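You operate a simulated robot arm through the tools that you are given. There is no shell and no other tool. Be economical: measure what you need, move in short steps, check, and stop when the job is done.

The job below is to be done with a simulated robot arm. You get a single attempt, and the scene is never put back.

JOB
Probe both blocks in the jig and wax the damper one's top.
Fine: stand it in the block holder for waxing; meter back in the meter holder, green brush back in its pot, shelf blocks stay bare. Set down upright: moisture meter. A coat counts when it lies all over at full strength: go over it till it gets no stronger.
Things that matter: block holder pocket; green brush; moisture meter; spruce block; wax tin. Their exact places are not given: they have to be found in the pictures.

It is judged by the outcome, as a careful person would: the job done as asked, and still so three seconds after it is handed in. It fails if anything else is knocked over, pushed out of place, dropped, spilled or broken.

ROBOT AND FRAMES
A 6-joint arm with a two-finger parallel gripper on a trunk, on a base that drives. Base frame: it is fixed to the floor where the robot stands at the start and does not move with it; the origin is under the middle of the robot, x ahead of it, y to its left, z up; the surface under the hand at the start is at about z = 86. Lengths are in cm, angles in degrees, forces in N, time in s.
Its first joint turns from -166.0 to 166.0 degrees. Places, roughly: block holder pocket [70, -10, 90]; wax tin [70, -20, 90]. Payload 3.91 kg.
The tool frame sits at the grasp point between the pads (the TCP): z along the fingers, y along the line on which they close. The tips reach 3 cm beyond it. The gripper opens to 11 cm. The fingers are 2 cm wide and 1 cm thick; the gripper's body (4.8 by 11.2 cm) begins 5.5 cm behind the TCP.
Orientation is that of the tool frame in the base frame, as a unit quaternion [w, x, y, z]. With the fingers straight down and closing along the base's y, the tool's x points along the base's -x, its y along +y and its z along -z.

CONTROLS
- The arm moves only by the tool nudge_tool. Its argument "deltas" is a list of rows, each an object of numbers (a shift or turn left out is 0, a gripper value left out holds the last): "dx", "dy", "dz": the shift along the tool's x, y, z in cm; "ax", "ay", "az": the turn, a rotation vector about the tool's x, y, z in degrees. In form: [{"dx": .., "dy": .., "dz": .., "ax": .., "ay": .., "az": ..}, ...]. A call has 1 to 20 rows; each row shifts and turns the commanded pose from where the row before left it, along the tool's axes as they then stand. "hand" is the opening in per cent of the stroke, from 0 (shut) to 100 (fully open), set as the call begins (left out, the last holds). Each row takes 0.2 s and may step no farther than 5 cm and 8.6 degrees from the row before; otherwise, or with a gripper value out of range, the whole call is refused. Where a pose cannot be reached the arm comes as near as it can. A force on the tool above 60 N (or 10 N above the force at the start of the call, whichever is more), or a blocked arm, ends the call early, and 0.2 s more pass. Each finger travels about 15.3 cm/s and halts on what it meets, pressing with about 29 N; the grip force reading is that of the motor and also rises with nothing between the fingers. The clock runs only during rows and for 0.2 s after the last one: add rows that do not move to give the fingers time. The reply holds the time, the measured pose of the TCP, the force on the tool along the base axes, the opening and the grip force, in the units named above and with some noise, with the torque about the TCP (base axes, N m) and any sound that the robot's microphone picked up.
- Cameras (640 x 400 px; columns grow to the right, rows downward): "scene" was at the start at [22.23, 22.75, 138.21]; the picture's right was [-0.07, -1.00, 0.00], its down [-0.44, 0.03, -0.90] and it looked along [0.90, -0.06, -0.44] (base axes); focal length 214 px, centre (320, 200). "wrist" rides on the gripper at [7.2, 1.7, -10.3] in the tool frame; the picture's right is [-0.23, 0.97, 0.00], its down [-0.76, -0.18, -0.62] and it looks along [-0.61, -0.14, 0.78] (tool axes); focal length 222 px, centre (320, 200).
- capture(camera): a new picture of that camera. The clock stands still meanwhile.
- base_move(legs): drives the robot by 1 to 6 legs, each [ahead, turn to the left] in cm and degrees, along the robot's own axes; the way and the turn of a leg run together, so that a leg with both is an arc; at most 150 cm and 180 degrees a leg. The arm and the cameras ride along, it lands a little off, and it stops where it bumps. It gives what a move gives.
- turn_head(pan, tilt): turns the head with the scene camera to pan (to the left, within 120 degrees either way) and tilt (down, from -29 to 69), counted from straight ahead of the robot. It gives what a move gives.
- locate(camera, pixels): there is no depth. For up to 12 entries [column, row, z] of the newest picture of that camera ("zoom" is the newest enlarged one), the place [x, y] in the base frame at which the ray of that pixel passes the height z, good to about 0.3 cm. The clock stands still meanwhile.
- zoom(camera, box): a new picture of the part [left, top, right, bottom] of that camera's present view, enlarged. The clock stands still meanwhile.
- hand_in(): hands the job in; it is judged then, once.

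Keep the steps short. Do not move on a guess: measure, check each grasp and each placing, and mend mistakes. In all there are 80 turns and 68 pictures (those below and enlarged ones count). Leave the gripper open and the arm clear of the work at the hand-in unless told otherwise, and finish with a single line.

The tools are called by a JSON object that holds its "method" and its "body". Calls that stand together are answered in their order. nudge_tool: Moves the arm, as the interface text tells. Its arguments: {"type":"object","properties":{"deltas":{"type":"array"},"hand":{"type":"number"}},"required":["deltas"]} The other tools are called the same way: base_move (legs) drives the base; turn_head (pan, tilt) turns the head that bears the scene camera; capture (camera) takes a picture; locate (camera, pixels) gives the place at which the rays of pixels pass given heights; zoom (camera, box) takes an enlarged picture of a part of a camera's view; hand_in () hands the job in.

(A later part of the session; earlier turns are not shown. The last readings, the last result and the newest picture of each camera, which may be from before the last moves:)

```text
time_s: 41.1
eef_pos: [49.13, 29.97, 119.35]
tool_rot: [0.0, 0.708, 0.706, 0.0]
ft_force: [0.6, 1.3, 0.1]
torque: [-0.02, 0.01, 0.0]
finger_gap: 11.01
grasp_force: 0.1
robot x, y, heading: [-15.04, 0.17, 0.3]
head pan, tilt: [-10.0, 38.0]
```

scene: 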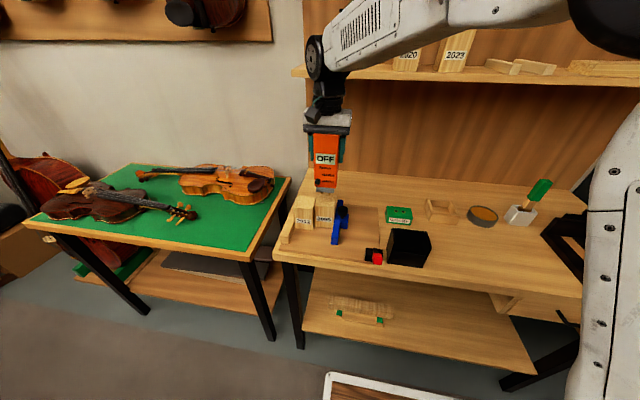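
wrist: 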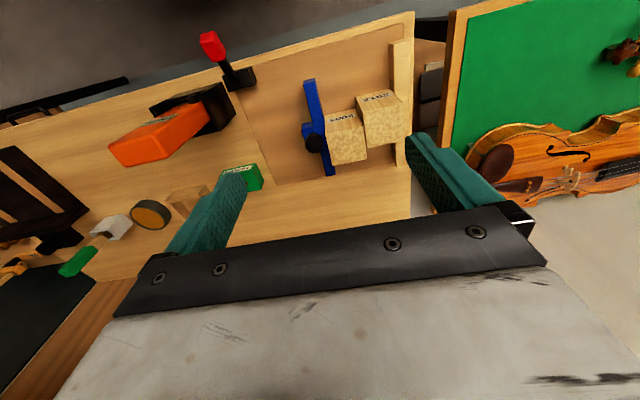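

Tool x now lies along base +y and tool y along base +x. I'll move above block 2005 at (58.0, 32.1) with tips about 4 cm over it.

{"method": "nudge_tool", "body": {"deltas": [{"dy": 3, "dx": 1, "dz": 3}, {"dy": 3, "dx": 1, "dz": 3}, {"dy": 2.87, "dx": 0.13, "dz": 3}, {"dz": 4}, {"dz": 4}, {}]}}

{"method": "capture", "body": {"camera": "wrist"}}

{"method": "zoom", "body": {"camera": "scene", "box": [205, 150, 330, 270]}}

```text
time_s: 42.5
eef_pos: [58.1, 32.1, 102.25]
tool_rot: [0.0, 0.707, 0.707, 0.0]
ft_force: [1.1, 0.1, 0.2]
torque: [0.02, 0.0, -0.01]
finger_gap: 11.01
grasp_force: 0.1
robot x, y, heading: [-15.12, 0.18, 0.1]
head pan, tilt: [-10.0, 38.0]
```

```text
31 pictures are left
```

wrist: 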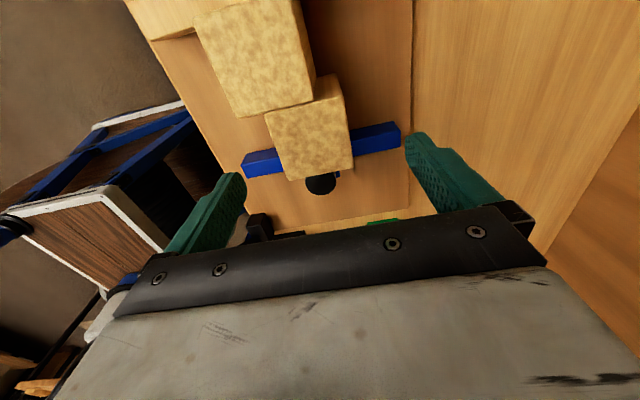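

```text
3.33 times, centred on (268, 210) of scene
```

zoom: 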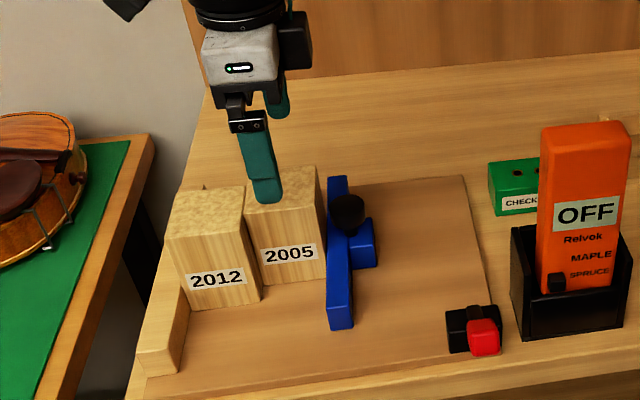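

{"method": "locate", "body": {"camera": "wrist", "pixels": [[265, 115, 95.2], [340, 78, 95.2], [353, 157, 95.2], [291, 181, 95.2], [236, 115, 95.2], [315, 90, 95.2]]}}

{"method": "nudge_tool", "body": {"deltas": [{"dz": 3}, {"dz": 3}, {"dz": 2.5}, {}]}}

```text
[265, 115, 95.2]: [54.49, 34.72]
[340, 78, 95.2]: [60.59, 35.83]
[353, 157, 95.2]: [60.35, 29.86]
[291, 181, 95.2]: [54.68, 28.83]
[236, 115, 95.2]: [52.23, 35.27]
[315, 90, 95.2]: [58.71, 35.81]
```

```text
time_s: 43.5
eef_pos: [58.11, 32.21, 93.85]
tool_rot: [0.0, 0.707, 0.707, -0.001]
ft_force: [0.0, 0.0, 0.1]
torque: [-0.01, -0.01, 0.01]
finger_gap: 10.99
grasp_force: 0.0
robot x, y, heading: [-14.86, -0.17, 0.2]
head pan, tilt: [-10.0, 38.0]
```

The block centre is at x≈57.7, so I'll shift −0.3 in x and close on it.

{"method": "nudge_tool", "body": {"deltas": [{"dy": -0.3}, {}]}}

{"method": "nudge_tool", "body": {"deltas": [{}, {}, {}, {}], "hand": 0}}

{"method": "nudge_tool", "body": {"deltas": [{"dz": -0.2}, {"dz": -0.3}, {"dz": -0.3}, {}]}}

{"method": "zoom", "body": {"camera": "scene", "box": [205, 150, 330, 270]}}

```text
time_s: 44.1
eef_pos: [57.71, 32.15, 93.77]
tool_rot: [0.001, 0.707, 0.707, 0.0]
ft_force: [0.4, 0.8, 0.4]
torque: [0.01, 0.0, -0.02]
finger_gap: 10.99
grasp_force: 0.0
robot x, y, heading: [-15.0, 0.01, 0.1]
head pan, tilt: [-10.0, 38.0]
```

```text
time_s: 45.1
eef_pos: [57.81, 32.11, 93.98]
tool_rot: [0.0, 0.707, 0.707, 0.001]
ft_force: [0.8, -0.1, 1.1]
torque: [0.0, -0.14, 0.03]
finger_gap: 5.98
grasp_force: 29.2
robot x, y, heading: [-15.18, 0.29, -0.1]
head pan, tilt: [-10.0, 38.0]
```

```text
time_s: 46.1
eef_pos: [57.8, 32.21, 94.61]
tool_rot: [-0.001, 0.708, 0.706, 0.0]
ft_force: [0.7, 0.8, -0.3]
torque: [-0.03, 0.01, -0.01]
finger_gap: 5.95
grasp_force: 29.3
robot x, y, heading: [-15.02, 0.28, -0.3]
head pan, tilt: [-10.0, 38.0]
```

```text
3.33 times, centred on (268, 210) of scene
```

zoom: 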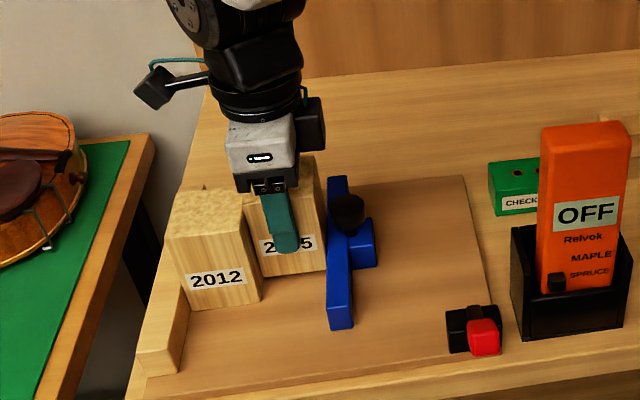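

Lifting with no drag, so the jaw isn't clamping. Lift clear and look.

{"method": "nudge_tool", "body": {"deltas": [{"dz": -1}, {"dz": -2}, {"dz": -3}, {"dz": -4}, {"dz": -4}, {}]}}

{"method": "capture", "body": {"camera": "scene"}}

```text
time_s: 47.5
eef_pos: [57.76, 32.02, 108.65]
tool_rot: [0.0, 0.708, 0.707, 0.0]
ft_force: [0.0, 0.6, -1.5]
torque: [0.01, 0.03, -0.01]
finger_gap: 5.98
grasp_force: 29.1
robot x, y, heading: [-14.77, -0.0, 0.1]
head pan, tilt: [-10.0, 38.0]
```

```text
28 pictures are left
```

scene: 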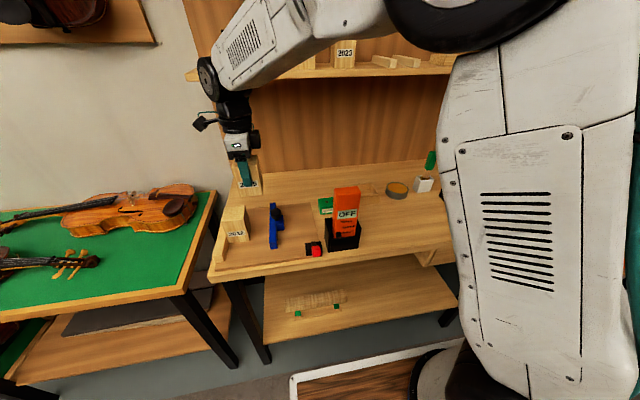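

Block 2005 is held clear and 2012 stayed put. The holder centre comes out near (69.2, −6.9), and the fit looks tight, so I'll approach to short of it and inspect with the wrist camera.

{"method": "nudge_tool", "body": {"deltas": [{"dx": -4, "dy": 1.9}, {"dx": -4, "dy": 1.9}, {"dx": -4, "dy": 1.9}, {"dx": -4, "dy": 1.9, "dz": 1.5}, {"dx": -4, "dy": 1.9, "dz": 1.5}, {"dx": -4, "dy": 1.9, "dz": 1.5}, {"dx": -1}, {}, {}]}}

{"method": "capture", "body": {"camera": "wrist"}}

{"method": "capture", "body": {"camera": "scene"}}

```text
time_s: 49.5
eef_pos: [69.16, 7.2, 104.01]
tool_rot: [0.0, 0.707, 0.707, 0.0]
ft_force: [-0.2, -0.1, -1.4]
torque: [0.01, 0.02, 0.05]
finger_gap: 5.99
grasp_force: 28.7
robot x, y, heading: [-14.98, -0.03, -0.1]
head pan, tilt: [-10.0, 38.0]
```

```text
27 pictures are left
```

wrist: 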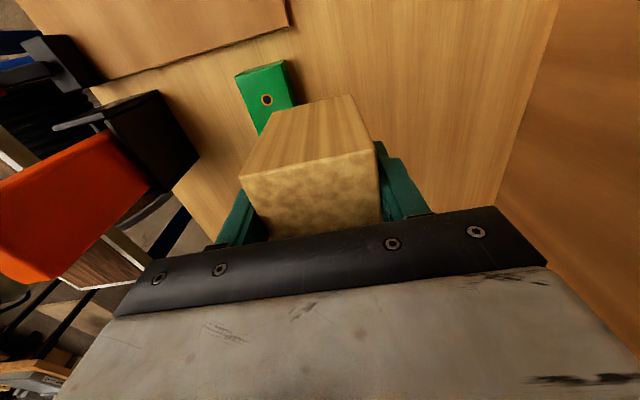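

```text
26 pictures are left
```

scene: 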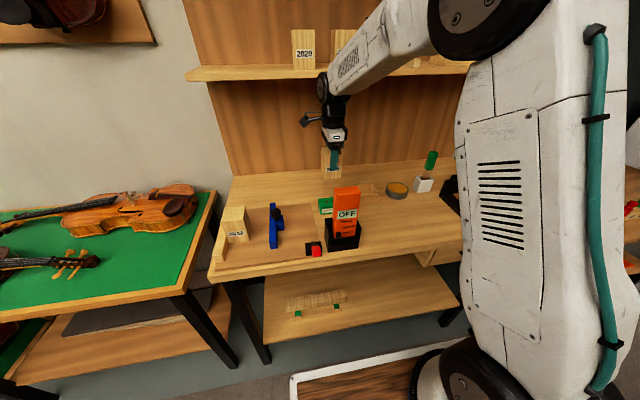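

The pocket is hidden from the wrist camera, so I'll measure it with the scene zoom (right, back and front edges).

{"method": "zoom", "body": {"camera": "scene", "box": [350, 172, 392, 202]}}

```text
13.33 times, centred on (371, 187) of scene
```

zoom: 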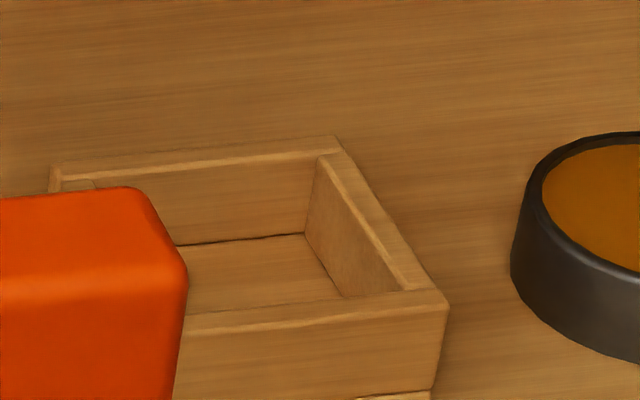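

{"method": "locate", "body": {"camera": "zoom", "pixels": [[437, 388, 86], [447, 300, 89], [447, 300, 88.5], [315, 157, 89], [402, 290, 89], [190, 318, 89], [190, 312, 89], [65, 180, 89], [340, 137, 89], [52, 165, 89], [305, 232, 86.5], [172, 245, 86.5]]}}

```text
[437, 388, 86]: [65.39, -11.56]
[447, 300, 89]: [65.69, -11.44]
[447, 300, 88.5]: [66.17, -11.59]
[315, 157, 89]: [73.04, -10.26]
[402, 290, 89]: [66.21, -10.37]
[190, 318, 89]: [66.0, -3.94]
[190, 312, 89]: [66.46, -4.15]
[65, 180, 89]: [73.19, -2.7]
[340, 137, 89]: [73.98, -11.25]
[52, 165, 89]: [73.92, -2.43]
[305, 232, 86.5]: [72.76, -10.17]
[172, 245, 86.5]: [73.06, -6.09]
```

The pocket interior is x 66.3–72.95, y −10.3 to −3.2, centre (69.6, −6.8), so there is clearance for the 6×6 block. Move over it and lower to just above the rim.

{"method": "nudge_tool", "body": {"deltas": [{"dx": -4, "dy": 0.2}, {"dx": -4, "dy": 0.2}, {"dx": -4, "dy": 0.05}, {"dx": -2.0}, {"dz": 3}, {"dz": 2.5}, {}]}}

{"method": "zoom", "body": {"camera": "scene", "box": [335, 145, 405, 205]}}

```text
time_s: 51.1
eef_pos: [69.58, -6.83, 98.55]
tool_rot: [0.0, 0.707, 0.708, -0.001]
ft_force: [0.9, -0.1, -2.3]
torque: [0.03, 0.02, 0.0]
finger_gap: 5.97
grasp_force: 28.8
robot x, y, heading: [-15.02, -0.25, -0.1]
head pan, tilt: [-10.0, 38.0]
```

```text
6.67 times, centred on (370, 175) of scene
```

zoom: 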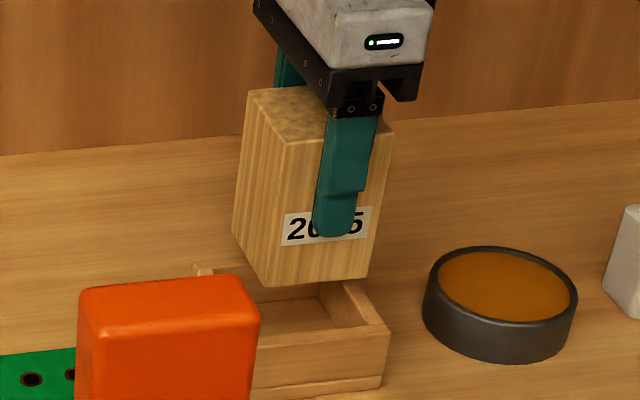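

{"method": "locate", "body": {"camera": "zoom", "pixels": [[368, 278, 91.6], [268, 286, 91.6], [233, 233, 91.6]]}}

{"method": "nudge_tool", "body": {"deltas": [{"dz": 1.5}, {"dz": 1}, {"dz": 0.7}, {}]}}

{"method": "zoom", "body": {"camera": "scene", "box": [335, 145, 405, 205]}}

```text
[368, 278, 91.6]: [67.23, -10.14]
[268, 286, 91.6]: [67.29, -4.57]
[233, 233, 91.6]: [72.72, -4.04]
```

```text
time_s: 52.1
eef_pos: [69.66, -6.79, 95.55]
tool_rot: [0.001, 0.707, 0.707, 0.001]
ft_force: [0.9, -1.0, 27.0]
torque: [0.02, 0.0, 0.05]
finger_gap: 5.95
grasp_force: 29.1
robot x, y, heading: [-14.72, -0.02, 0.2]
head pan, tilt: [-10.0, 38.0]
```

```text
6.67 times, centred on (370, 175) of scene
```

zoom: 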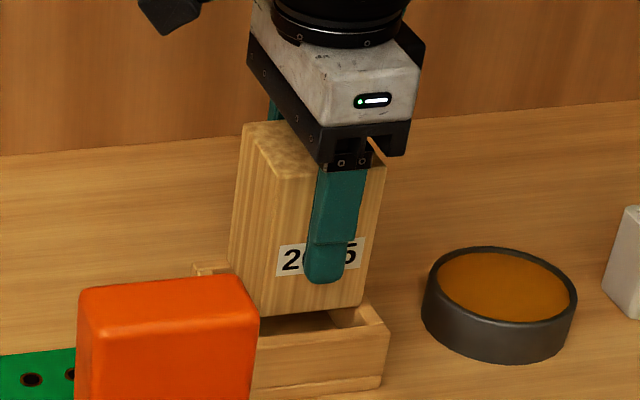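

Contact at the rim level, so the block is likely catching the back wall. Measure it.

{"method": "locate", "body": {"camera": "zoom", "pixels": [[360, 304, 89], [265, 317, 89], [228, 262, 89], [372, 319, 89], [330, 325, 89], [385, 325, 89], [362, 304, 88.7], [229, 264, 88.7]]}}

{"method": "nudge_tool", "body": {"deltas": [{"dz": -0.6}, {}]}}

```text
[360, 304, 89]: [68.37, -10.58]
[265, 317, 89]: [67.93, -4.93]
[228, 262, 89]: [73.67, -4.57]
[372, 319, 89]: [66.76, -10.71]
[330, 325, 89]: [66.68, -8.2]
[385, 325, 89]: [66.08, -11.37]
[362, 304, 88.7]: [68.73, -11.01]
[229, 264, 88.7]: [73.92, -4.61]
```

```text
time_s: 52.7
eef_pos: [69.61, -6.96, 96.04]
tool_rot: [-0.001, 0.707, 0.707, -0.001]
ft_force: [-0.6, -0.5, -2.1]
torque: [0.0, -0.02, -0.02]
finger_gap: 5.95
grasp_force: 29.4
robot x, y, heading: [-15.27, -0.0, 0.1]
head pan, tilt: [-10.0, 38.0]
```

The true block bottom is near z 89.5 at the rim. The block sits about 0.3 too far back and 0.4 too far right, so I'll shift by −0.3 in x and +0.4 in y and try again gently.

{"method": "nudge_tool", "body": {"deltas": [{"dx": 0.45, "dy": -0.3}, {"dz": 0.3}, {"dz": 0.3}, {"dz": 0.2}, {"dz": 0.2}, {}]}}

{"method": "zoom", "body": {"camera": "scene", "box": [350, 165, 395, 205]}}

```text
time_s: 54.1
eef_pos: [69.4, -6.49, 95.23]
tool_rot: [0.001, 0.707, 0.707, 0.002]
ft_force: [4.1, 1.2, 26.7]
torque: [-0.03, -0.95, -0.02]
finger_gap: 5.99
grasp_force: 28.9
robot x, y, heading: [-15.14, 0.07, -0.2]
head pan, tilt: [-10.0, 38.0]
```

```text
10.00 times, centred on (372, 185) of scene
```

zoom: 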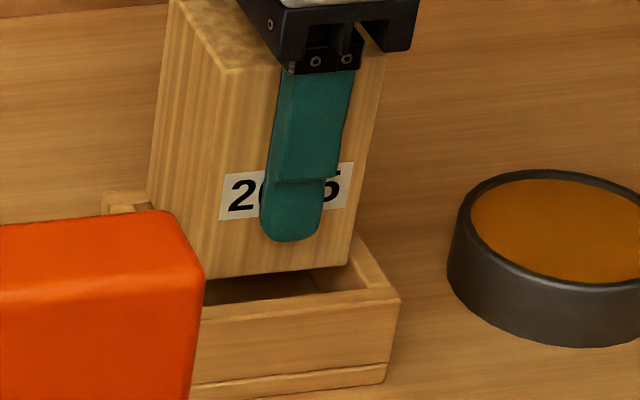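

The torque shows contact on the back wall (about +2.5 in x), and there is still a gap in front. Lift, shift −0.45 in x, and retry.

{"method": "nudge_tool", "body": {"deltas": [{"dz": -0.5}, {"dy": -0.45}, {"dz": 0.3}, {"dz": 0.3}, {"dz": 0.2}, {"dz": 0.2}, {}]}}

```text
time_s: 55.7
eef_pos: [68.88, -6.43, 94.36]
tool_rot: [0.001, 0.707, 0.707, -0.001]
ft_force: [0.3, 0.6, -1.6]
torque: [-0.01, 0.04, 0.0]
finger_gap: 5.99
grasp_force: 29.3
robot x, y, heading: [-15.0, -0.01, 0.2]
head pan, tilt: [-10.0, 38.0]
```

It's in now with no force. Continue down to the floor.

{"method": "nudge_tool", "body": {"deltas": [{"dz": 0.4}, {"dz": 0.3}, {"dz": 0.3}, {"dz": 0.2}, {}]}}

{"method": "zoom", "body": {"camera": "scene", "box": [350, 165, 395, 205]}}

```text
time_s: 56.9
eef_pos: [68.89, -6.37, 93.26]
tool_rot: [0.0, 0.707, 0.707, 0.001]
ft_force: [-0.8, 0.0, -0.2]
torque: [-0.04, 0.02, 0.0]
finger_gap: 5.98
grasp_force: 28.8
robot x, y, heading: [-15.09, -0.05, 0.2]
head pan, tilt: [-10.0, 38.0]
```

```text
10.00 times, centred on (372, 185) of scene
```

zoom: 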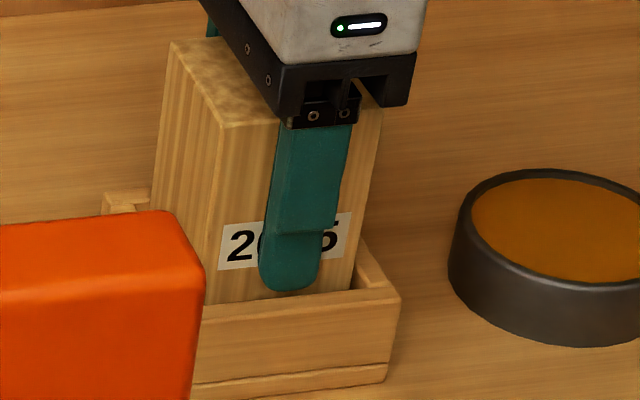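

Inside the pocket; lower until it touches.

{"method": "nudge_tool", "body": {"deltas": [{"dz": 0.2}, {"dz": 0.2}, {"dz": 0.15}, {}]}}

```text
time_s: 57.9
eef_pos: [68.86, -6.53, 93.0]
tool_rot: [0.0, 0.707, 0.707, 0.002]
ft_force: [-1.9, 0.6, 32.6]
torque: [0.02, 1.35, 0.0]
finger_gap: 5.99
grasp_force: 29.4
robot x, y, heading: [-15.01, 0.04, -0.2]
head pan, tilt: [-10.0, 38.0]
```

Contact is at the front finger on the wall top, so the block hangs within a few millimetres of the floor, guided by the pocket. Unload slightly and release.

{"method": "nudge_tool", "body": {"deltas": [{"dz": -0.15}, {}]}}

{"method": "nudge_tool", "body": {"deltas": [{}, {}, {}], "hand": 75}}

{"method": "nudge_tool", "body": {"deltas": [{"dz": -3}, {"dz": -4}, {"dz": -4}, {"dx": -4}, {"dx": -4}, {"dx": -4}, {"dx": -4}, {"dx": -4}, {}], "hand": 100}}

{"method": "zoom", "body": {"camera": "scene", "box": [330, 130, 450, 210]}}

{"method": "capture", "body": {"camera": "wrist"}}

```text
time_s: 58.5
eef_pos: [68.72, -6.43, 92.98]
tool_rot: [0.001, 0.707, 0.707, 0.0]
ft_force: [4.5, 2.0, 23.4]
torque: [0.04, 0.84, -0.06]
finger_gap: 5.96
grasp_force: 28.8
robot x, y, heading: [-14.9, -0.28, 0.3]
head pan, tilt: [-10.0, 38.0]
```

```text
time_s: 59.3
eef_pos: [68.88, -6.45, 93.08]
tool_rot: [0.0, 0.707, 0.707, 0.0]
ft_force: [23.1, 1.4, 24.6]
torque: [0.09, 0.32, -0.09]
finger_gap: 7.16
grasp_force: 0.1
robot x, y, heading: [-14.86, -0.18, -0.1]
head pan, tilt: [-10.0, 38.0]
```

```text
time_s: 61.3
eef_pos: [68.86, -26.28, 103.93]
tool_rot: [0.0, 0.707, 0.707, 0.0]
ft_force: [-0.1, -0.3, -0.1]
torque: [0.0, -0.05, -0.01]
finger_gap: 11.0
grasp_force: 0.0
robot x, y, heading: [-15.17, -0.3, 0.0]
head pan, tilt: [-10.0, 38.0]
```

```text
5.00 times, centred on (390, 170) of scene
```

zoom: 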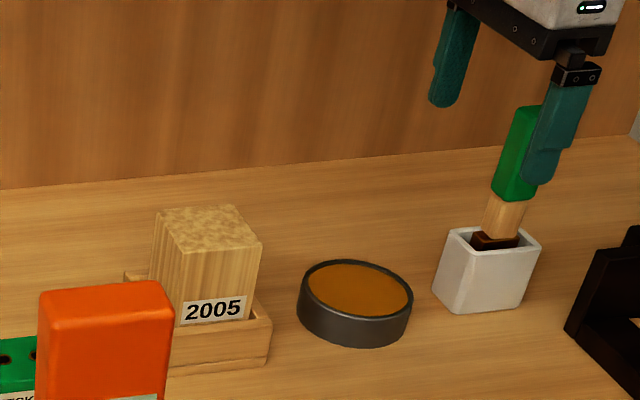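

```text
19 pictures are left
```

wrist: 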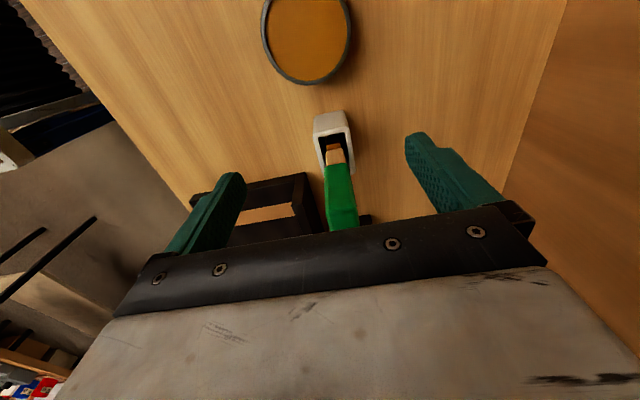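

The block stands upright in the holder. Next is the green brush: measure the handle from both cameras at trial heights.

{"method": "locate", "body": {"camera": "wrist", "pixels": [[334, 150, 92], [338, 166, 94], [338, 166, 95], [338, 166, 96], [345, 230, 101], [345, 230, 103], [330, 112, 91], [350, 128, 91], [316, 118, 91]]}}

{"method": "locate", "body": {"camera": "zoom", "pixels": [[495, 240, 91], [515, 198, 94], [515, 198, 95], [515, 198, 96], [527, 107, 101], [527, 107, 103], [448, 230, 91], [541, 243, 91], [445, 296, 86], [522, 310, 86]]}}

```text
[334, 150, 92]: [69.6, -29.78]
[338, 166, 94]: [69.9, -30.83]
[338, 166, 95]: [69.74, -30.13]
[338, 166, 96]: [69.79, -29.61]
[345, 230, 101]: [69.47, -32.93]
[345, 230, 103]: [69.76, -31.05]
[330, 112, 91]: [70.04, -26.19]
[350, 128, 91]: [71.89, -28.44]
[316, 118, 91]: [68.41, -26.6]
```

```text
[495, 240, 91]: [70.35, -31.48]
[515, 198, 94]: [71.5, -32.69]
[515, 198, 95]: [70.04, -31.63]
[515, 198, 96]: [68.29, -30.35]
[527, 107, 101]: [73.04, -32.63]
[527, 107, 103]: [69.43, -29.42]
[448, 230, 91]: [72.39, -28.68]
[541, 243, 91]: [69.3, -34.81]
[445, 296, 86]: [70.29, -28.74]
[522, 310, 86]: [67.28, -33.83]
```

{"method": "locate", "body": {"camera": "scene", "pixels": [[428.3, 169.5, 94], [428.3, 169.5, 95], [428.3, 169.5, 96], [433.3, 153.5, 101], [433.3, 153.5, 102], [433.3, 153.5, 103], [425.5, 178, 91], [425.5, 178, 92]]}}

{"method": "zoom", "body": {"camera": "wrist", "box": [280, 90, 400, 240]}}

```text
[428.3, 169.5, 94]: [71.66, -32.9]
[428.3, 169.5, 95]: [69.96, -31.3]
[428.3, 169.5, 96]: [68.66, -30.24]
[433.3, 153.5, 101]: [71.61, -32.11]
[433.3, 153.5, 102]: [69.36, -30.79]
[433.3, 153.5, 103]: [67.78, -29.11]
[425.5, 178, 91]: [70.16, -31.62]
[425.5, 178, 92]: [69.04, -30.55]
```

```text
2.67 times, centred on (340, 165) of wrist
```

zoom: 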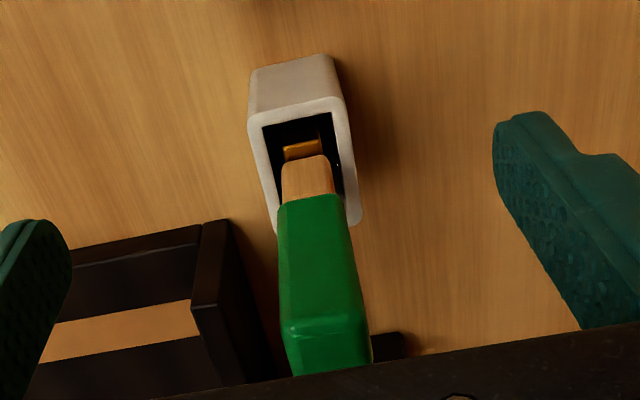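

{"method": "locate", "body": {"camera": "zoom", "pixels": [[283, 325, 101.8], [366, 318, 101.8], [293, 375, 101.8], [371, 362, 101.8], [278, 208, 95], [343, 193, 95], [265, 120, 91], [340, 105, 91], [250, 105, 91], [362, 215, 91]]}}

```text
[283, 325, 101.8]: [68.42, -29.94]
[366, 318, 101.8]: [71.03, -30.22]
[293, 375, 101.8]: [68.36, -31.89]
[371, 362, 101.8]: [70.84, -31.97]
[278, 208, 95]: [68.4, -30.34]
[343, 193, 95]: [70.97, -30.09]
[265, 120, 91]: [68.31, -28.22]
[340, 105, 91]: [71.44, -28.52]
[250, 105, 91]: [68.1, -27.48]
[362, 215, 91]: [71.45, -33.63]
```

The handle is vertical: x 68.4–71.0, y −30.1 to −31.95, z 95–101.8, centre (69.7, −31.05). I'll narrow to 6 cm, rise over it and descend to TCP z≈98.8.

{"method": "nudge_tool", "body": {"deltas": [{"dz": -2.5}, {"dz": -1.5, "dy": 0.85}, {"dx": -2.4}, {"dx": -2.4}, {}, {"dz": 3}, {"dz": 3}, {"dz": 3.1}, {}], "hand": 55}}

{"method": "nudge_tool", "body": {"deltas": [{}, {}, {}], "hand": 0}}

{"method": "zoom", "body": {"camera": "scene", "box": [370, 120, 470, 210]}}

```text
time_s: 63.3
eef_pos: [69.59, -31.28, 98.78]
tool_rot: [0.0, 0.707, 0.707, 0.0]
ft_force: [0.3, 0.4, 0.1]
torque: [0.02, 0.01, -0.01]
finger_gap: 6.06
grasp_force: 0.1
robot x, y, heading: [-15.09, 0.1, -0.2]
head pan, tilt: [-10.0, 38.0]
```

```text
time_s: 64.1
eef_pos: [69.76, -31.27, 98.71]
tool_rot: [0.0, 0.707, 0.708, 0.001]
ft_force: [-0.7, 0.7, 0.3]
torque: [0.01, 0.0, 0.01]
finger_gap: 2.35
grasp_force: 29.2
robot x, y, heading: [-15.26, -0.12, -0.2]
head pan, tilt: [-10.0, 38.0]
```

```text
4.44 times, centred on (420, 165) of scene
```

zoom: 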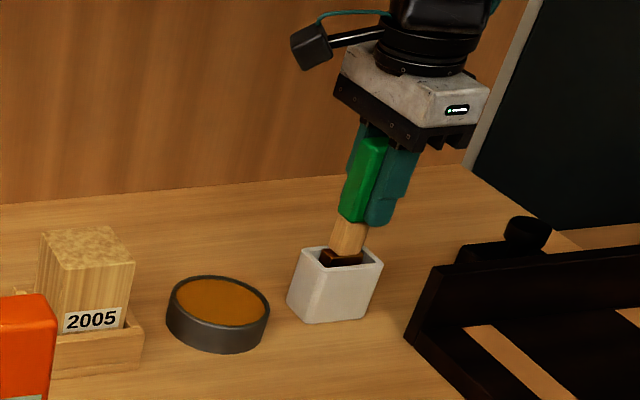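

Gripped at a gap of 2.35. Lift 9 cm and measure the bristle tip.

{"method": "nudge_tool", "body": {"deltas": [{"dz": -1}, {"dz": -2}, {"dz": -3}, {"dz": -3}, {}]}}

{"method": "zoom", "body": {"camera": "scene", "box": [370, 120, 470, 210]}}

```text
time_s: 65.3
eef_pos: [69.74, -31.09, 107.84]
tool_rot: [-0.001, 0.707, 0.707, 0.001]
ft_force: [0.3, -0.1, -0.6]
torque: [0.0, -0.03, 0.01]
finger_gap: 2.34
grasp_force: 29.7
robot x, y, heading: [-15.32, -0.06, 0.0]
head pan, tilt: [-10.0, 38.0]
```

```text
4.44 times, centred on (420, 165) of scene
```

zoom: 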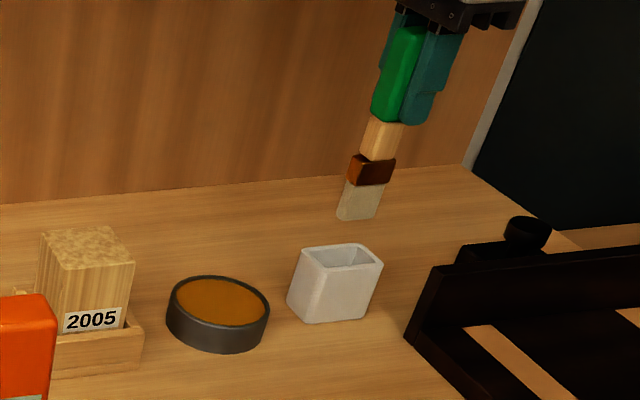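

{"method": "locate", "body": {"camera": "zoom", "pixels": [[357, 219, 95], [357, 219, 96], [357, 219, 97], [217, 300, 88.5], [217, 300, 88], [170, 320, 86], [265, 325, 86], [45, 235, 95], [110, 225, 95], [63, 268, 95], [133, 257, 95]]}}

```text
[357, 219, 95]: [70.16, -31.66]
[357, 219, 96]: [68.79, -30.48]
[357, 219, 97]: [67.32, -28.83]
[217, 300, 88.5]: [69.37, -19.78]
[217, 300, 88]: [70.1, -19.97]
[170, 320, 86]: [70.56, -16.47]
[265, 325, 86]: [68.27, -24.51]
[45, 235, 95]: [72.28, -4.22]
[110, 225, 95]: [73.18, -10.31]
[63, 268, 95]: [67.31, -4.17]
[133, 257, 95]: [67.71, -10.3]
```

The tip is 12.5 cm below the TCP. The wax tin centre is near (69.5, −19.9). Move over it and dip gently.

{"method": "nudge_tool", "body": {"deltas": [{"dx": 4}, {"dx": 4}, {"dx": 3.1, "dy": -0.2}, {"dz": 3}, {"dz": 2.5}, {"dz": 1}, {"dz": 0.5}, {"dz": 0.3}, {}]}}

{"method": "zoom", "body": {"camera": "scene", "box": [340, 130, 440, 210]}}

```text
time_s: 67.3
eef_pos: [69.5, -20.15, 100.78]
tool_rot: [0.001, 0.707, 0.707, 0.001]
ft_force: [-2.2, 2.3, 21.8]
torque: [0.39, 0.27, -0.02]
finger_gap: 2.38
grasp_force: 29.4
robot x, y, heading: [-14.89, -0.44, -0.1]
head pan, tilt: [-10.0, 38.0]
```

```text
5.00 times, centred on (390, 170) of scene
```

zoom: 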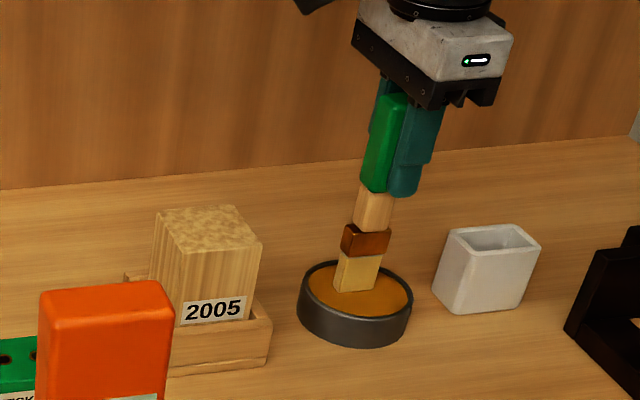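

The brush touched wax (22 N). I'll make a light circular stroke in the tin, lift, and go above the block at tip clearance of about 2 cm.

{"method": "nudge_tool", "body": {"deltas": [{"dz": -0.1}, {"dx": 1}, {"dy": 1}, {"dx": -2}, {"dy": -2}, {"dx": 2}, {"dy": 1}, {"dx": -1}, {}, {"dz": -2}, {"dz": -4}, {"dz": -4}, {}]}}

{"method": "nudge_tool", "body": {"deltas": [{"dx": 4}, {"dx": 4}, {"dx": 4}, {"dx": 1}, {"dy": -0.4}, {}]}}

{"method": "zoom", "body": {"camera": "scene", "box": [330, 130, 420, 210]}}

```text
time_s: 70.1
eef_pos: [69.61, -20.1, 110.62]
tool_rot: [0.0, 0.707, 0.707, 0.0]
ft_force: [0.4, 0.2, -0.2]
torque: [0.0, 0.02, -0.02]
finger_gap: 2.34
grasp_force: 28.9
robot x, y, heading: [-15.08, -0.12, -0.1]
head pan, tilt: [-10.0, 38.0]
```

```text
time_s: 71.5
eef_pos: [69.11, -7.06, 110.68]
tool_rot: [0.0, 0.707, 0.708, 0.0]
ft_force: [-0.6, 1.2, -0.2]
torque: [0.0, 0.02, 0.0]
finger_gap: 2.37
grasp_force: 29.3
robot x, y, heading: [-15.0, 0.0, -0.1]
head pan, tilt: [-10.0, 38.0]
```

```text
5.00 times, centred on (375, 170) of scene
```

zoom: 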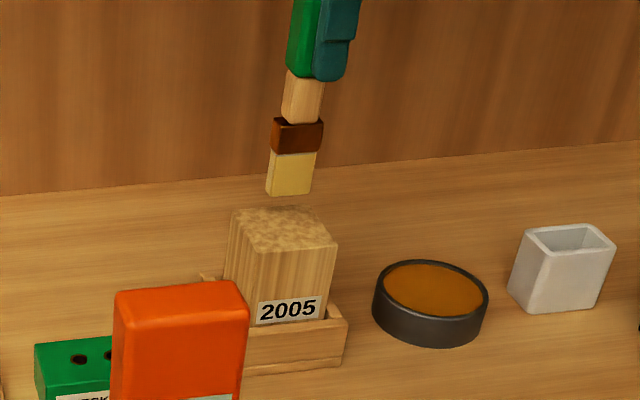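

The bristles are loaded amber. Descend in small steps to find the block top.

{"method": "nudge_tool", "body": {"deltas": [{"dz": 1}, {"dz": 0.8}, {"dz": 0.4}, {}]}}

{"method": "nudge_tool", "body": {"deltas": [{"dz": 0.3}, {"dz": 0.3}, {}]}}

```text
time_s: 72.5
eef_pos: [69.1, -7.06, 108.45]
tool_rot: [0.0, 0.707, 0.708, -0.001]
ft_force: [0.9, 0.0, -0.3]
torque: [0.03, 0.03, 0.04]
finger_gap: 2.37
grasp_force: 29.3
robot x, y, heading: [-15.16, 0.04, 0.0]
head pan, tilt: [-10.0, 38.0]
```

```text
time_s: 73.3
eef_pos: [69.1, -7.17, 107.9]
tool_rot: [0.001, 0.707, 0.707, 0.002]
ft_force: [-0.2, 0.2, 26.1]
torque: [0.05, 0.04, 0.01]
finger_gap: 2.4
grasp_force: 29.1
robot x, y, heading: [-15.02, -0.12, -0.1]
head pan, tilt: [-10.0, 38.0]
```

Contact at TCP z≈107.95. Ease slightly and brush lanes along y at x = 69.1, 67.1 and 71.1.

{"method": "nudge_tool", "body": {"deltas": [{"dz": -0.05}, {"dx": 1.5}, {"dx": 1.6}, {"dx": -1.6}, {"dx": -1.5}, {"dx": -1.6}, {"dx": -1.6}, {"dy": -1.0}, {"dy": -1.0}, {"dx": 1.6}, {"dx": 1.6}, {"dx": 1.6}, {"dx": 1.5}, {"dy": 2}, {"dy": 2}, {"dx": -1.6}, {"dx": -1.6}, {"dx": -1.6}, {"dx": -1.5}, {}]}}

{"method": "zoom", "body": {"camera": "scene", "box": [340, 150, 410, 200]}}

```text
time_s: 77.5
eef_pos: [71.09, -10.34, 107.84]
tool_rot: [0.0, 0.707, 0.707, 0.0]
ft_force: [-0.2, 0.4, -0.3]
torque: [0.0, -0.01, -0.01]
finger_gap: 2.35
grasp_force: 29.4
robot x, y, heading: [-15.1, -0.02, 0.1]
head pan, tilt: [-10.0, 38.0]
```

```text
8.00 times, centred on (375, 175) of scene
```

zoom: 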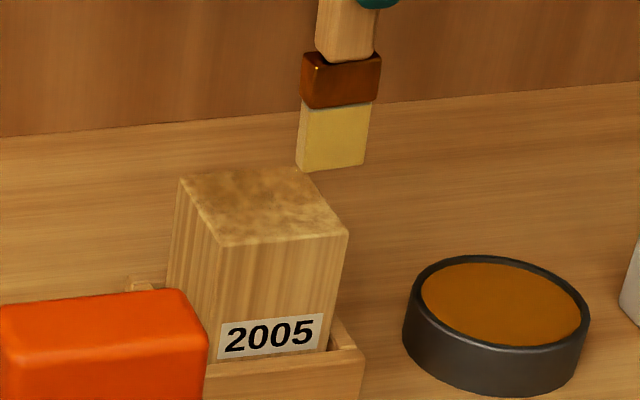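

Wax is going on but lightly and unevenly. Measure the top's corners exactly.

{"method": "locate", "body": {"camera": "zoom", "pixels": [[217, 243, 95.4], [347, 234, 95.4], [181, 179, 95.4], [306, 168, 95.4], [300, 171, 95.4], [365, 165, 95.4]]}}

```text
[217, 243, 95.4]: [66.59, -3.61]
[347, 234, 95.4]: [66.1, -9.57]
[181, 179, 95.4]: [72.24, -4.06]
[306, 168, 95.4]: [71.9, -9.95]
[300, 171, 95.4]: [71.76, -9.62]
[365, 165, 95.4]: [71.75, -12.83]
```

The top spans x 66.3–72.1, y −9.75 to −3.85. Contact was lost on the last lane. Recentre and find contact again.

{"method": "nudge_tool", "body": {"deltas": [{"dz": -0.4}, {"dx": 3.5, "dy": -1.9}, {"dz": 0.3}, {"dz": 0.1}, {"dz": 0.1}, {}]}}

```text
time_s: 78.9
eef_pos: [69.22, -6.86, 107.73]
tool_rot: [0.0, 0.708, 0.707, 0.0]
ft_force: [-0.9, 0.0, 0.5]
torque: [0.06, 0.02, 0.02]
finger_gap: 2.35
grasp_force: 29.2
robot x, y, heading: [-15.25, 0.03, 0.2]
head pan, tilt: [-10.0, 38.0]
```

{"method": "nudge_tool", "body": {"deltas": [{"dz": 0.1}, {"dz": 0.1}, {}]}}

```text
time_s: 79.7
eef_pos: [69.15, -6.85, 107.65]
tool_rot: [0.002, 0.707, 0.707, 0.001]
ft_force: [1.2, 0.1, 19.9]
torque: [0.24, -0.09, -0.05]
finger_gap: 2.35
grasp_force: 29.0
robot x, y, heading: [-15.07, -0.21, 0.2]
head pan, tilt: [-10.0, 38.0]
```

20 N contact. Brush three lanes over the full top and return to centre to read the force.

{"method": "nudge_tool", "body": {"deltas": [{"dx": 1.3}, {"dx": 1.3}, {"dy": -1.9}, {"dx": -1.4}, {"dx": -1.4}, {"dx": -1.4}, {"dx": -1.3}, {"dy": 1.9}, {"dx": 1.4}, {"dx": 1.4}, {"dx": 1.4}, {"dx": 1.3}, {"dy": 1.9}, {"dx": -1.4}, {"dx": -1.4}, {"dx": -1.4}, {"dx": -1.3}, {"dx": 1.5, "dy": -1.0}, {"dx": 1.4, "dy": -0.9}, {}]}}

{"method": "zoom", "body": {"camera": "scene", "box": [340, 150, 410, 200]}}

```text
time_s: 83.9
eef_pos: [69.16, -6.92, 107.51]
tool_rot: [0.0, 0.707, 0.707, 0.0]
ft_force: [1.0, -0.2, -0.5]
torque: [-0.01, -0.01, -0.01]
finger_gap: 2.36
grasp_force: 29.5
robot x, y, heading: [-15.14, 0.33, -0.2]
head pan, tilt: [-10.0, 38.0]
```

```text
8.00 times, centred on (375, 175) of scene
```

zoom: 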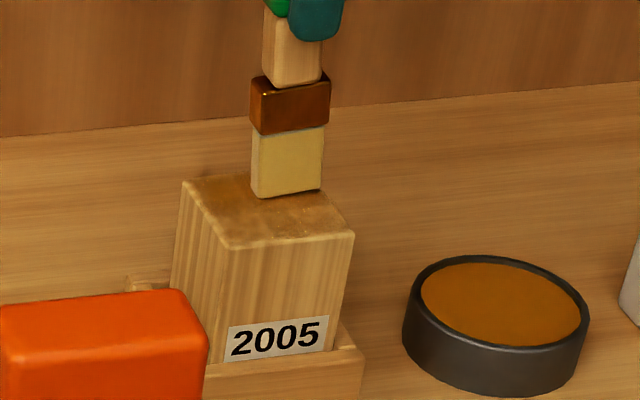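

Coat is building up, and force relaxes as the brush creeps in the grip. Next pass: press 0.15 further, add a little at each lane, and use wider lanes to reach the edges.

{"method": "nudge_tool", "body": {"deltas": [{"dz": 0.15}, {"dx": 1.6}, {"dx": 1.6}, {"dy": -2.2, "dz": 0.04}, {"dx": -2.1}, {"dx": -2.1}, {"dx": -2.1}, {"dy": 1.5, "dz": 0.04}, {"dx": 2.1}, {"dx": 2.1}, {"dx": 2.1}, {"dy": 1.5, "dz": 0.04}, {"dx": -2.1}, {"dx": -2.1}, {"dx": -2.1}, {"dy": 1.4, "dz": 0.03}, {"dx": 2.1}, {"dx": 2.1}, {"dx": 2.1}, {}]}}

```text
time_s: 88.1
eef_pos: [71.42, -3.63, 107.18]
tool_rot: [0.0, 0.707, 0.708, -0.001]
ft_force: [-0.5, 0.7, -0.2]
torque: [0.01, 0.04, -0.01]
finger_gap: 2.37
grasp_force: 28.9
robot x, y, heading: [-14.74, 0.17, -0.2]
head pan, tilt: [-10.0, 38.0]
```

Now re-load: lift, return to the tin, and look at the top meanwhile.

{"method": "nudge_tool", "body": {"deltas": [{"dz": -3}, {"dx": -4.1, "dy": -0.4}, {"dx": -4.1, "dy": -0.5}, {"dx": -4.1, "dy": -0.5}, {"dx": -4.1, "dy": -0.5}, {"dz": 4}, {"dz": 4}, {"dz": 1.5}, {}]}}

{"method": "zoom", "body": {"camera": "scene", "box": [340, 150, 410, 200]}}

```text
time_s: 90.1
eef_pos: [69.34, -19.99, 100.74]
tool_rot: [0.0, 0.707, 0.707, 0.001]
ft_force: [-0.8, -0.1, -0.7]
torque: [0.03, 0.02, 0.01]
finger_gap: 2.32
grasp_force: 29.3
robot x, y, heading: [-14.63, 0.12, 0.2]
head pan, tilt: [-10.0, 38.0]
```

```text
8.00 times, centred on (375, 175) of scene
```

zoom: 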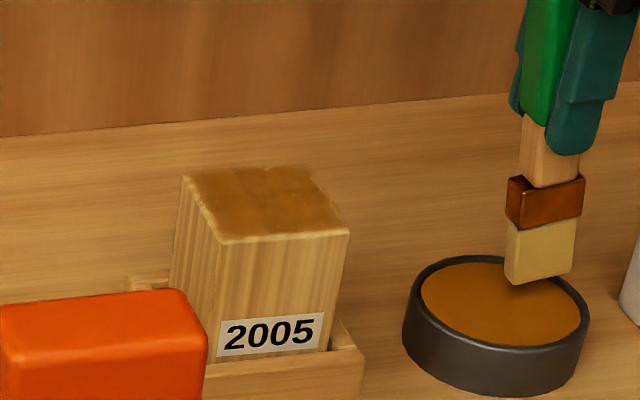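

The centre is well coated; the front, right and back rims are still pale. Dip again.

{"method": "nudge_tool", "body": {"deltas": [{"dz": 0.3}, {"dz": 0.2}, {"dz": 0.2}, {}]}}

```text
time_s: 91.1
eef_pos: [69.43, -19.93, 99.86]
tool_rot: [0.0, 0.707, 0.707, -0.001]
ft_force: [0.3, 0.6, -0.3]
torque: [-0.02, -0.02, 0.01]
finger_gap: 2.34
grasp_force: 28.9
robot x, y, heading: [-15.14, 0.25, -0.0]
head pan, tilt: [-10.0, 38.0]
```

{"method": "nudge_tool", "body": {"deltas": [{"dz": 0.2}, {"dz": 0.15}, {}]}}

```text
time_s: 91.9
eef_pos: [69.53, -20.04, 99.68]
tool_rot: [-0.001, 0.707, 0.707, 0.001]
ft_force: [0.5, -0.3, -0.8]
torque: [0.01, 0.0, 0.01]
finger_gap: 2.33
grasp_force: 29.2
robot x, y, heading: [-14.85, 0.44, -0.1]
head pan, tilt: [-10.0, 38.0]
```

{"method": "nudge_tool", "body": {"deltas": [{"dz": 0.2}, {"dz": 0.15}, {"dz": 0.1}, {}]}}

```text
time_s: 92.9
eef_pos: [69.51, -20.01, 99.49]
tool_rot: [0.001, 0.707, 0.707, 0.002]
ft_force: [-1.5, -1.4, 27.0]
torque: [-0.06, 0.16, 0.03]
finger_gap: 2.37
grasp_force: 29.3
robot x, y, heading: [-15.25, -0.34, 0.1]
head pan, tilt: [-10.0, 38.0]
```

Contact at 99.5. Swirl lightly, lift and go over the block's front lane at (66.4, −7).

{"method": "nudge_tool", "body": {"deltas": [{"dz": -0.1}, {"dx": 1}, {"dy": 1}, {"dx": -2}, {"dy": -2}, {"dx": 2}, {"dy": 1}, {"dx": -1}, {"dz": -2}, {"dz": -4}, {"dz": -4}, {"dx": 4, "dy": -1}, {"dx": 4, "dy": -1}, {"dx": 4, "dy": -1}, {"dx": 1}, {"dz": 1.5}, {"dz": 0.6}, {}]}}

```text
time_s: 96.7
eef_pos: [66.53, -6.88, 107.31]
tool_rot: [-0.001, 0.707, 0.707, 0.0]
ft_force: [0.1, -0.5, -0.2]
torque: [-0.01, -0.01, 0.06]
finger_gap: 2.35
grasp_force: 28.5
robot x, y, heading: [-15.19, -0.01, -0.0]
head pan, tilt: [-10.0, 38.0]
```

{"method": "nudge_tool", "body": {"deltas": [{"dz": 0.2}, {"dz": 0.15}, {"dz": 0.1}, {}]}}

```text
time_s: 97.7
eef_pos: [66.41, -7.03, 106.73]
tool_rot: [0.001, 0.707, 0.707, 0.0]
ft_force: [-0.5, 0.2, 2.8]
torque: [0.05, 0.02, 0.01]
finger_gap: 2.38
grasp_force: 28.7
robot x, y, heading: [-15.57, 0.11, -0.1]
head pan, tilt: [-10.0, 38.0]
```

Touching. Press slightly and run full-width lanes from the front edge backwards.

{"method": "nudge_tool", "body": {"deltas": [{"dz": 0.1}, {"dx": -1.7}, {"dx": -1.7, "dz": 0.03}, {"dx": 2.3, "dz": 0.03}, {"dx": 2.3}, {"dx": 2.3}, {"dy": 1.5, "dz": 0.05}, {"dx": -2.3}, {"dx": -2.3}, {"dx": -2.3}, {"dy": 1.5, "dz": 0.05}, {"dx": 2.3}, {"dx": 2.3}, {"dx": 2.3}, {"dy": 1.5, "dz": 0.05}, {"dx": -2.3}, {"dx": -2.3}, {"dx": -2.3}, {"dx": 1.2, "dz": 0.05}, {}]}}

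```text
time_s: 101.9
eef_pos: [70.94, -9.12, 106.6]
tool_rot: [0.0, 0.708, 0.707, -0.001]
ft_force: [-1.8, -7.1, 11.4]
torque: [-1.0, 0.19, -0.01]
finger_gap: 2.34
grasp_force: 29.2
robot x, y, heading: [-14.89, 0.16, -0.1]
head pan, tilt: [-10.0, 38.0]
```

Still in contact (11 N). Now go around the perimeter.

{"method": "nudge_tool", "body": {"deltas": [{"dy": 1.2, "dz": 0.03}, {"dx": 1.9}, {"dx": 1.9}, {"dx": 1.5}, {"dy": -2, "dz": 0.03}, {"dy": -2}, {"dy": -1.9}, {"dx": -2.0, "dz": 0.03}, {"dx": -2.0}, {"dx": -2.1}, {"dy": 2, "dz": 0.03}, {"dy": 2}, {"dy": 1.9}, {"dx": 1.5}, {"dx": 1.5, "dy": -2}, {"dy": -2}, {"dy": 1}, {}]}}

{"method": "nudge_tool", "body": {"deltas": [{"dz": -2}, {"dz": -2}, {"dx": -4}, {"dx": -4}, {"dx": -4}, {}]}}

{"method": "zoom", "body": {"camera": "scene", "box": [345, 155, 395, 195]}}

```text
time_s: 105.7
eef_pos: [69.2, -6.99, 106.36]
tool_rot: [0.0, 0.707, 0.707, 0.0]
ft_force: [0.0, 0.8, 0.0]
torque: [0.01, 0.01, 0.02]
finger_gap: 2.35
grasp_force: 29.0
robot x, y, heading: [-15.01, -0.27, -0.1]
head pan, tilt: [-10.0, 38.0]
```

```text
time_s: 107.1
eef_pos: [69.3, -18.88, 110.35]
tool_rot: [0.0, 0.707, 0.707, 0.0]
ft_force: [0.4, 0.1, 0.3]
torque: [-0.02, 0.01, -0.01]
finger_gap: 2.36
grasp_force: 28.6
robot x, y, heading: [-15.37, -0.08, 0.0]
head pan, tilt: [-10.0, 38.0]
```

```text
10.00 times, centred on (370, 175) of scene
```

zoom: 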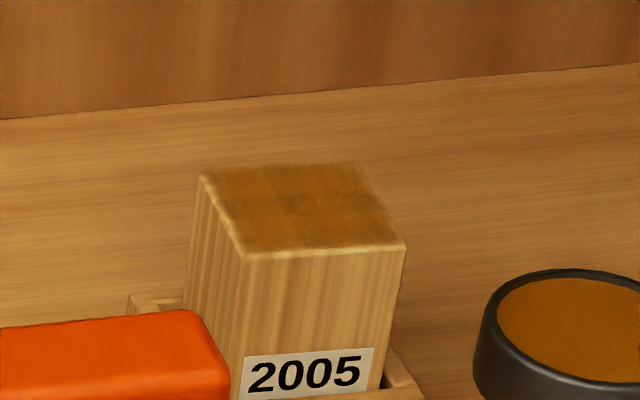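

The coat is nearly uniform with some lighter bands. One more full pass in both directions, then lift off and look.

{"method": "nudge_tool", "body": {"deltas": [{"dx": 4.3, "dy": -1.45}, {"dx": 4.3, "dy": -1.45}, {"dz": 2}, {"dz": 2}, {"dz": 0.12}, {"dx": 2.3}, {"dx": 2.3}, {"dx": 2.3}, {"dy": 1.4, "dz": 0.05}, {"dx": -2.3}, {"dx": -2.3}, {"dx": -2.3}, {"dy": 1.4, "dz": 0.05}, {"dx": 2.3}, {"dx": 2.3}, {"dx": 2.3}, {"dy": 1.4, "dz": 0.05}, {"dx": -2.3}, {"dx": -2.3}, {"dx": -2.3}]}}

{"method": "nudge_tool", "body": {"deltas": [{"dy": 1.4, "dz": 0.05}, {"dx": 2.3}, {"dx": 2.3}, {"dx": 2.3}, {"dy": -1.9, "dz": 0.04}, {"dy": -1.9}, {"dy": -1.9}, {"dx": -1.7, "dz": 0.04}, {"dy": 1.9}, {"dy": 1.9}, {"dy": 1.9}, {"dx": -1.7, "dz": 0.04}, {"dy": -1.9}, {"dy": -1.9}, {"dy": -1.9}, {"dx": -1.7, "dz": 0.04}, {"dy": 1.9}, {"dy": 1.9}, {"dy": 1.9}]}}

{"method": "nudge_tool", "body": {"deltas": [{"dx": -1.4, "dz": 0.04}, {"dy": -1.9}, {"dy": -1.9}, {"dy": -1.9}, {"dz": -2.5}, {"dz": -2.5}, {"dx": -4, "dy": 1.5}, {"dx": -4, "dy": 1.5}, {}]}}

{"method": "zoom", "body": {"camera": "scene", "box": [345, 145, 405, 195]}}

```text
time_s: 111.3
eef_pos: [70.48, -10.3, 106.02]
tool_rot: [0.0, 0.707, 0.707, 0.0]
ft_force: [-0.7, 1.0, -0.2]
torque: [0.0, 0.02, -0.03]
finger_gap: 2.34
grasp_force: 29.3
robot x, y, heading: [-15.13, 0.03, -0.1]
head pan, tilt: [-10.0, 38.0]
```

```text
time_s: 115.3
eef_pos: [71.99, -8.66, 105.88]
tool_rot: [0.0, 0.707, 0.707, -0.001]
ft_force: [-0.3, 0.5, 0.6]
torque: [-0.01, -0.01, -0.03]
finger_gap: 2.36
grasp_force: 29.1
robot x, y, heading: [-15.23, -0.16, -0.0]
head pan, tilt: [-10.0, 38.0]
```

```text
time_s: 117.3
eef_pos: [69.31, -18.12, 110.76]
tool_rot: [0.0, 0.707, 0.708, 0.0]
ft_force: [-0.2, -0.7, -0.1]
torque: [0.01, -0.01, 0.0]
finger_gap: 2.34
grasp_force: 28.8
robot x, y, heading: [-15.33, -0.22, 0.0]
head pan, tilt: [-10.0, 38.0]
```

```text
8.00 times, centred on (375, 170) of scene
5 turns are left
```

zoom: 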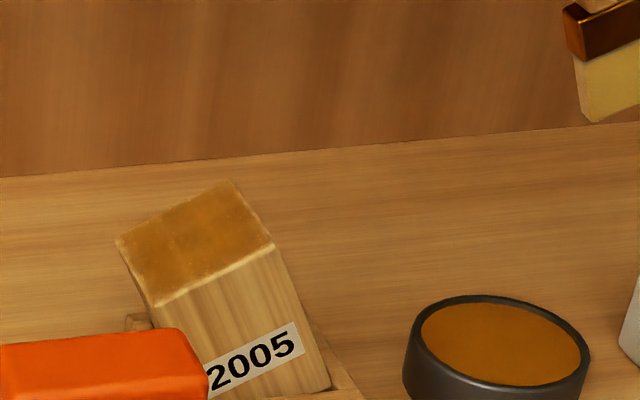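

The block has been nudged and leans in the pocket, and the brush has pivoted about 17° in the grip (tip toward −y). First, counter-tilt the tool by 17° about its y, carry the brush above its pot, and look.

{"method": "nudge_tool", "body": {"deltas": [{"dz": -1.5, "ay": 8.5}, {"ay": 8.5}, {}]}}

{"method": "nudge_tool", "body": {"deltas": [{"dx": -3.14, "dz": -0.96, "dy": 0.1}, {"dx": -3.14, "dz": -0.96, "dy": 0.1}, {"dx": -3.14, "dz": -0.96, "dy": 0.1}, {"dx": -3.14, "dz": -0.96, "dy": 0.1}, {}, {}]}}

{"method": "zoom", "body": {"camera": "scene", "box": [390, 110, 460, 205]}}

{"method": "zoom", "body": {"camera": "scene", "box": [340, 150, 400, 205]}}

{"method": "capture", "body": {"camera": "wrist"}}

```text
time_s: 118.1
eef_pos: [69.19, -18.04, 112.2]
tool_rot: [-0.105, 0.699, 0.699, 0.105]
ft_force: [-0.6, 0.7, -0.3]
torque: [-0.01, 0.0, 0.01]
finger_gap: 2.37
grasp_force: 29.2
robot x, y, heading: [-14.66, 0.25, -0.0]
head pan, tilt: [-10.0, 38.0]
```

```text
time_s: 119.5
eef_pos: [69.49, -31.17, 112.23]
tool_rot: [-0.105, 0.699, 0.699, 0.105]
ft_force: [0.2, 0.7, -0.2]
torque: [-0.03, -0.02, 0.01]
finger_gap: 2.34
grasp_force: 28.7
robot x, y, heading: [-15.08, -0.23, -0.1]
head pan, tilt: [-10.0, 38.0]
```

```text
4.21 times, centred on (425, 158) of scene
```

zoom: 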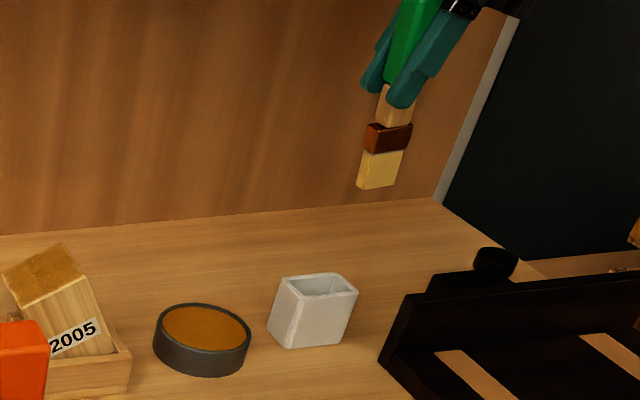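

```text
7.27 times, centred on (370, 178) of scene
```

zoom: 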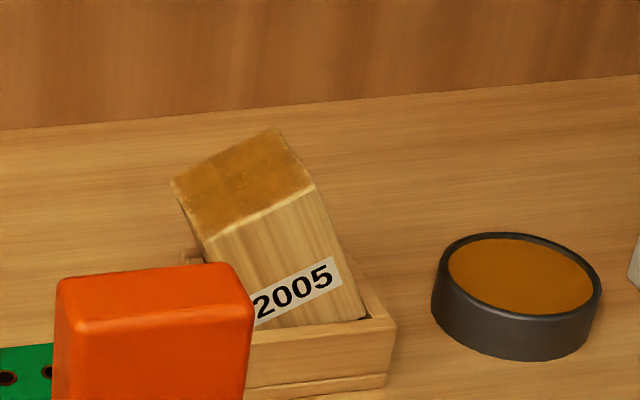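

```text
6 pictures are left
4 turns are left
```

wrist: 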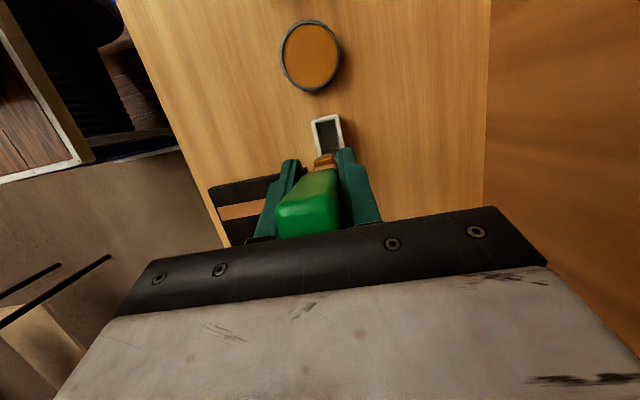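

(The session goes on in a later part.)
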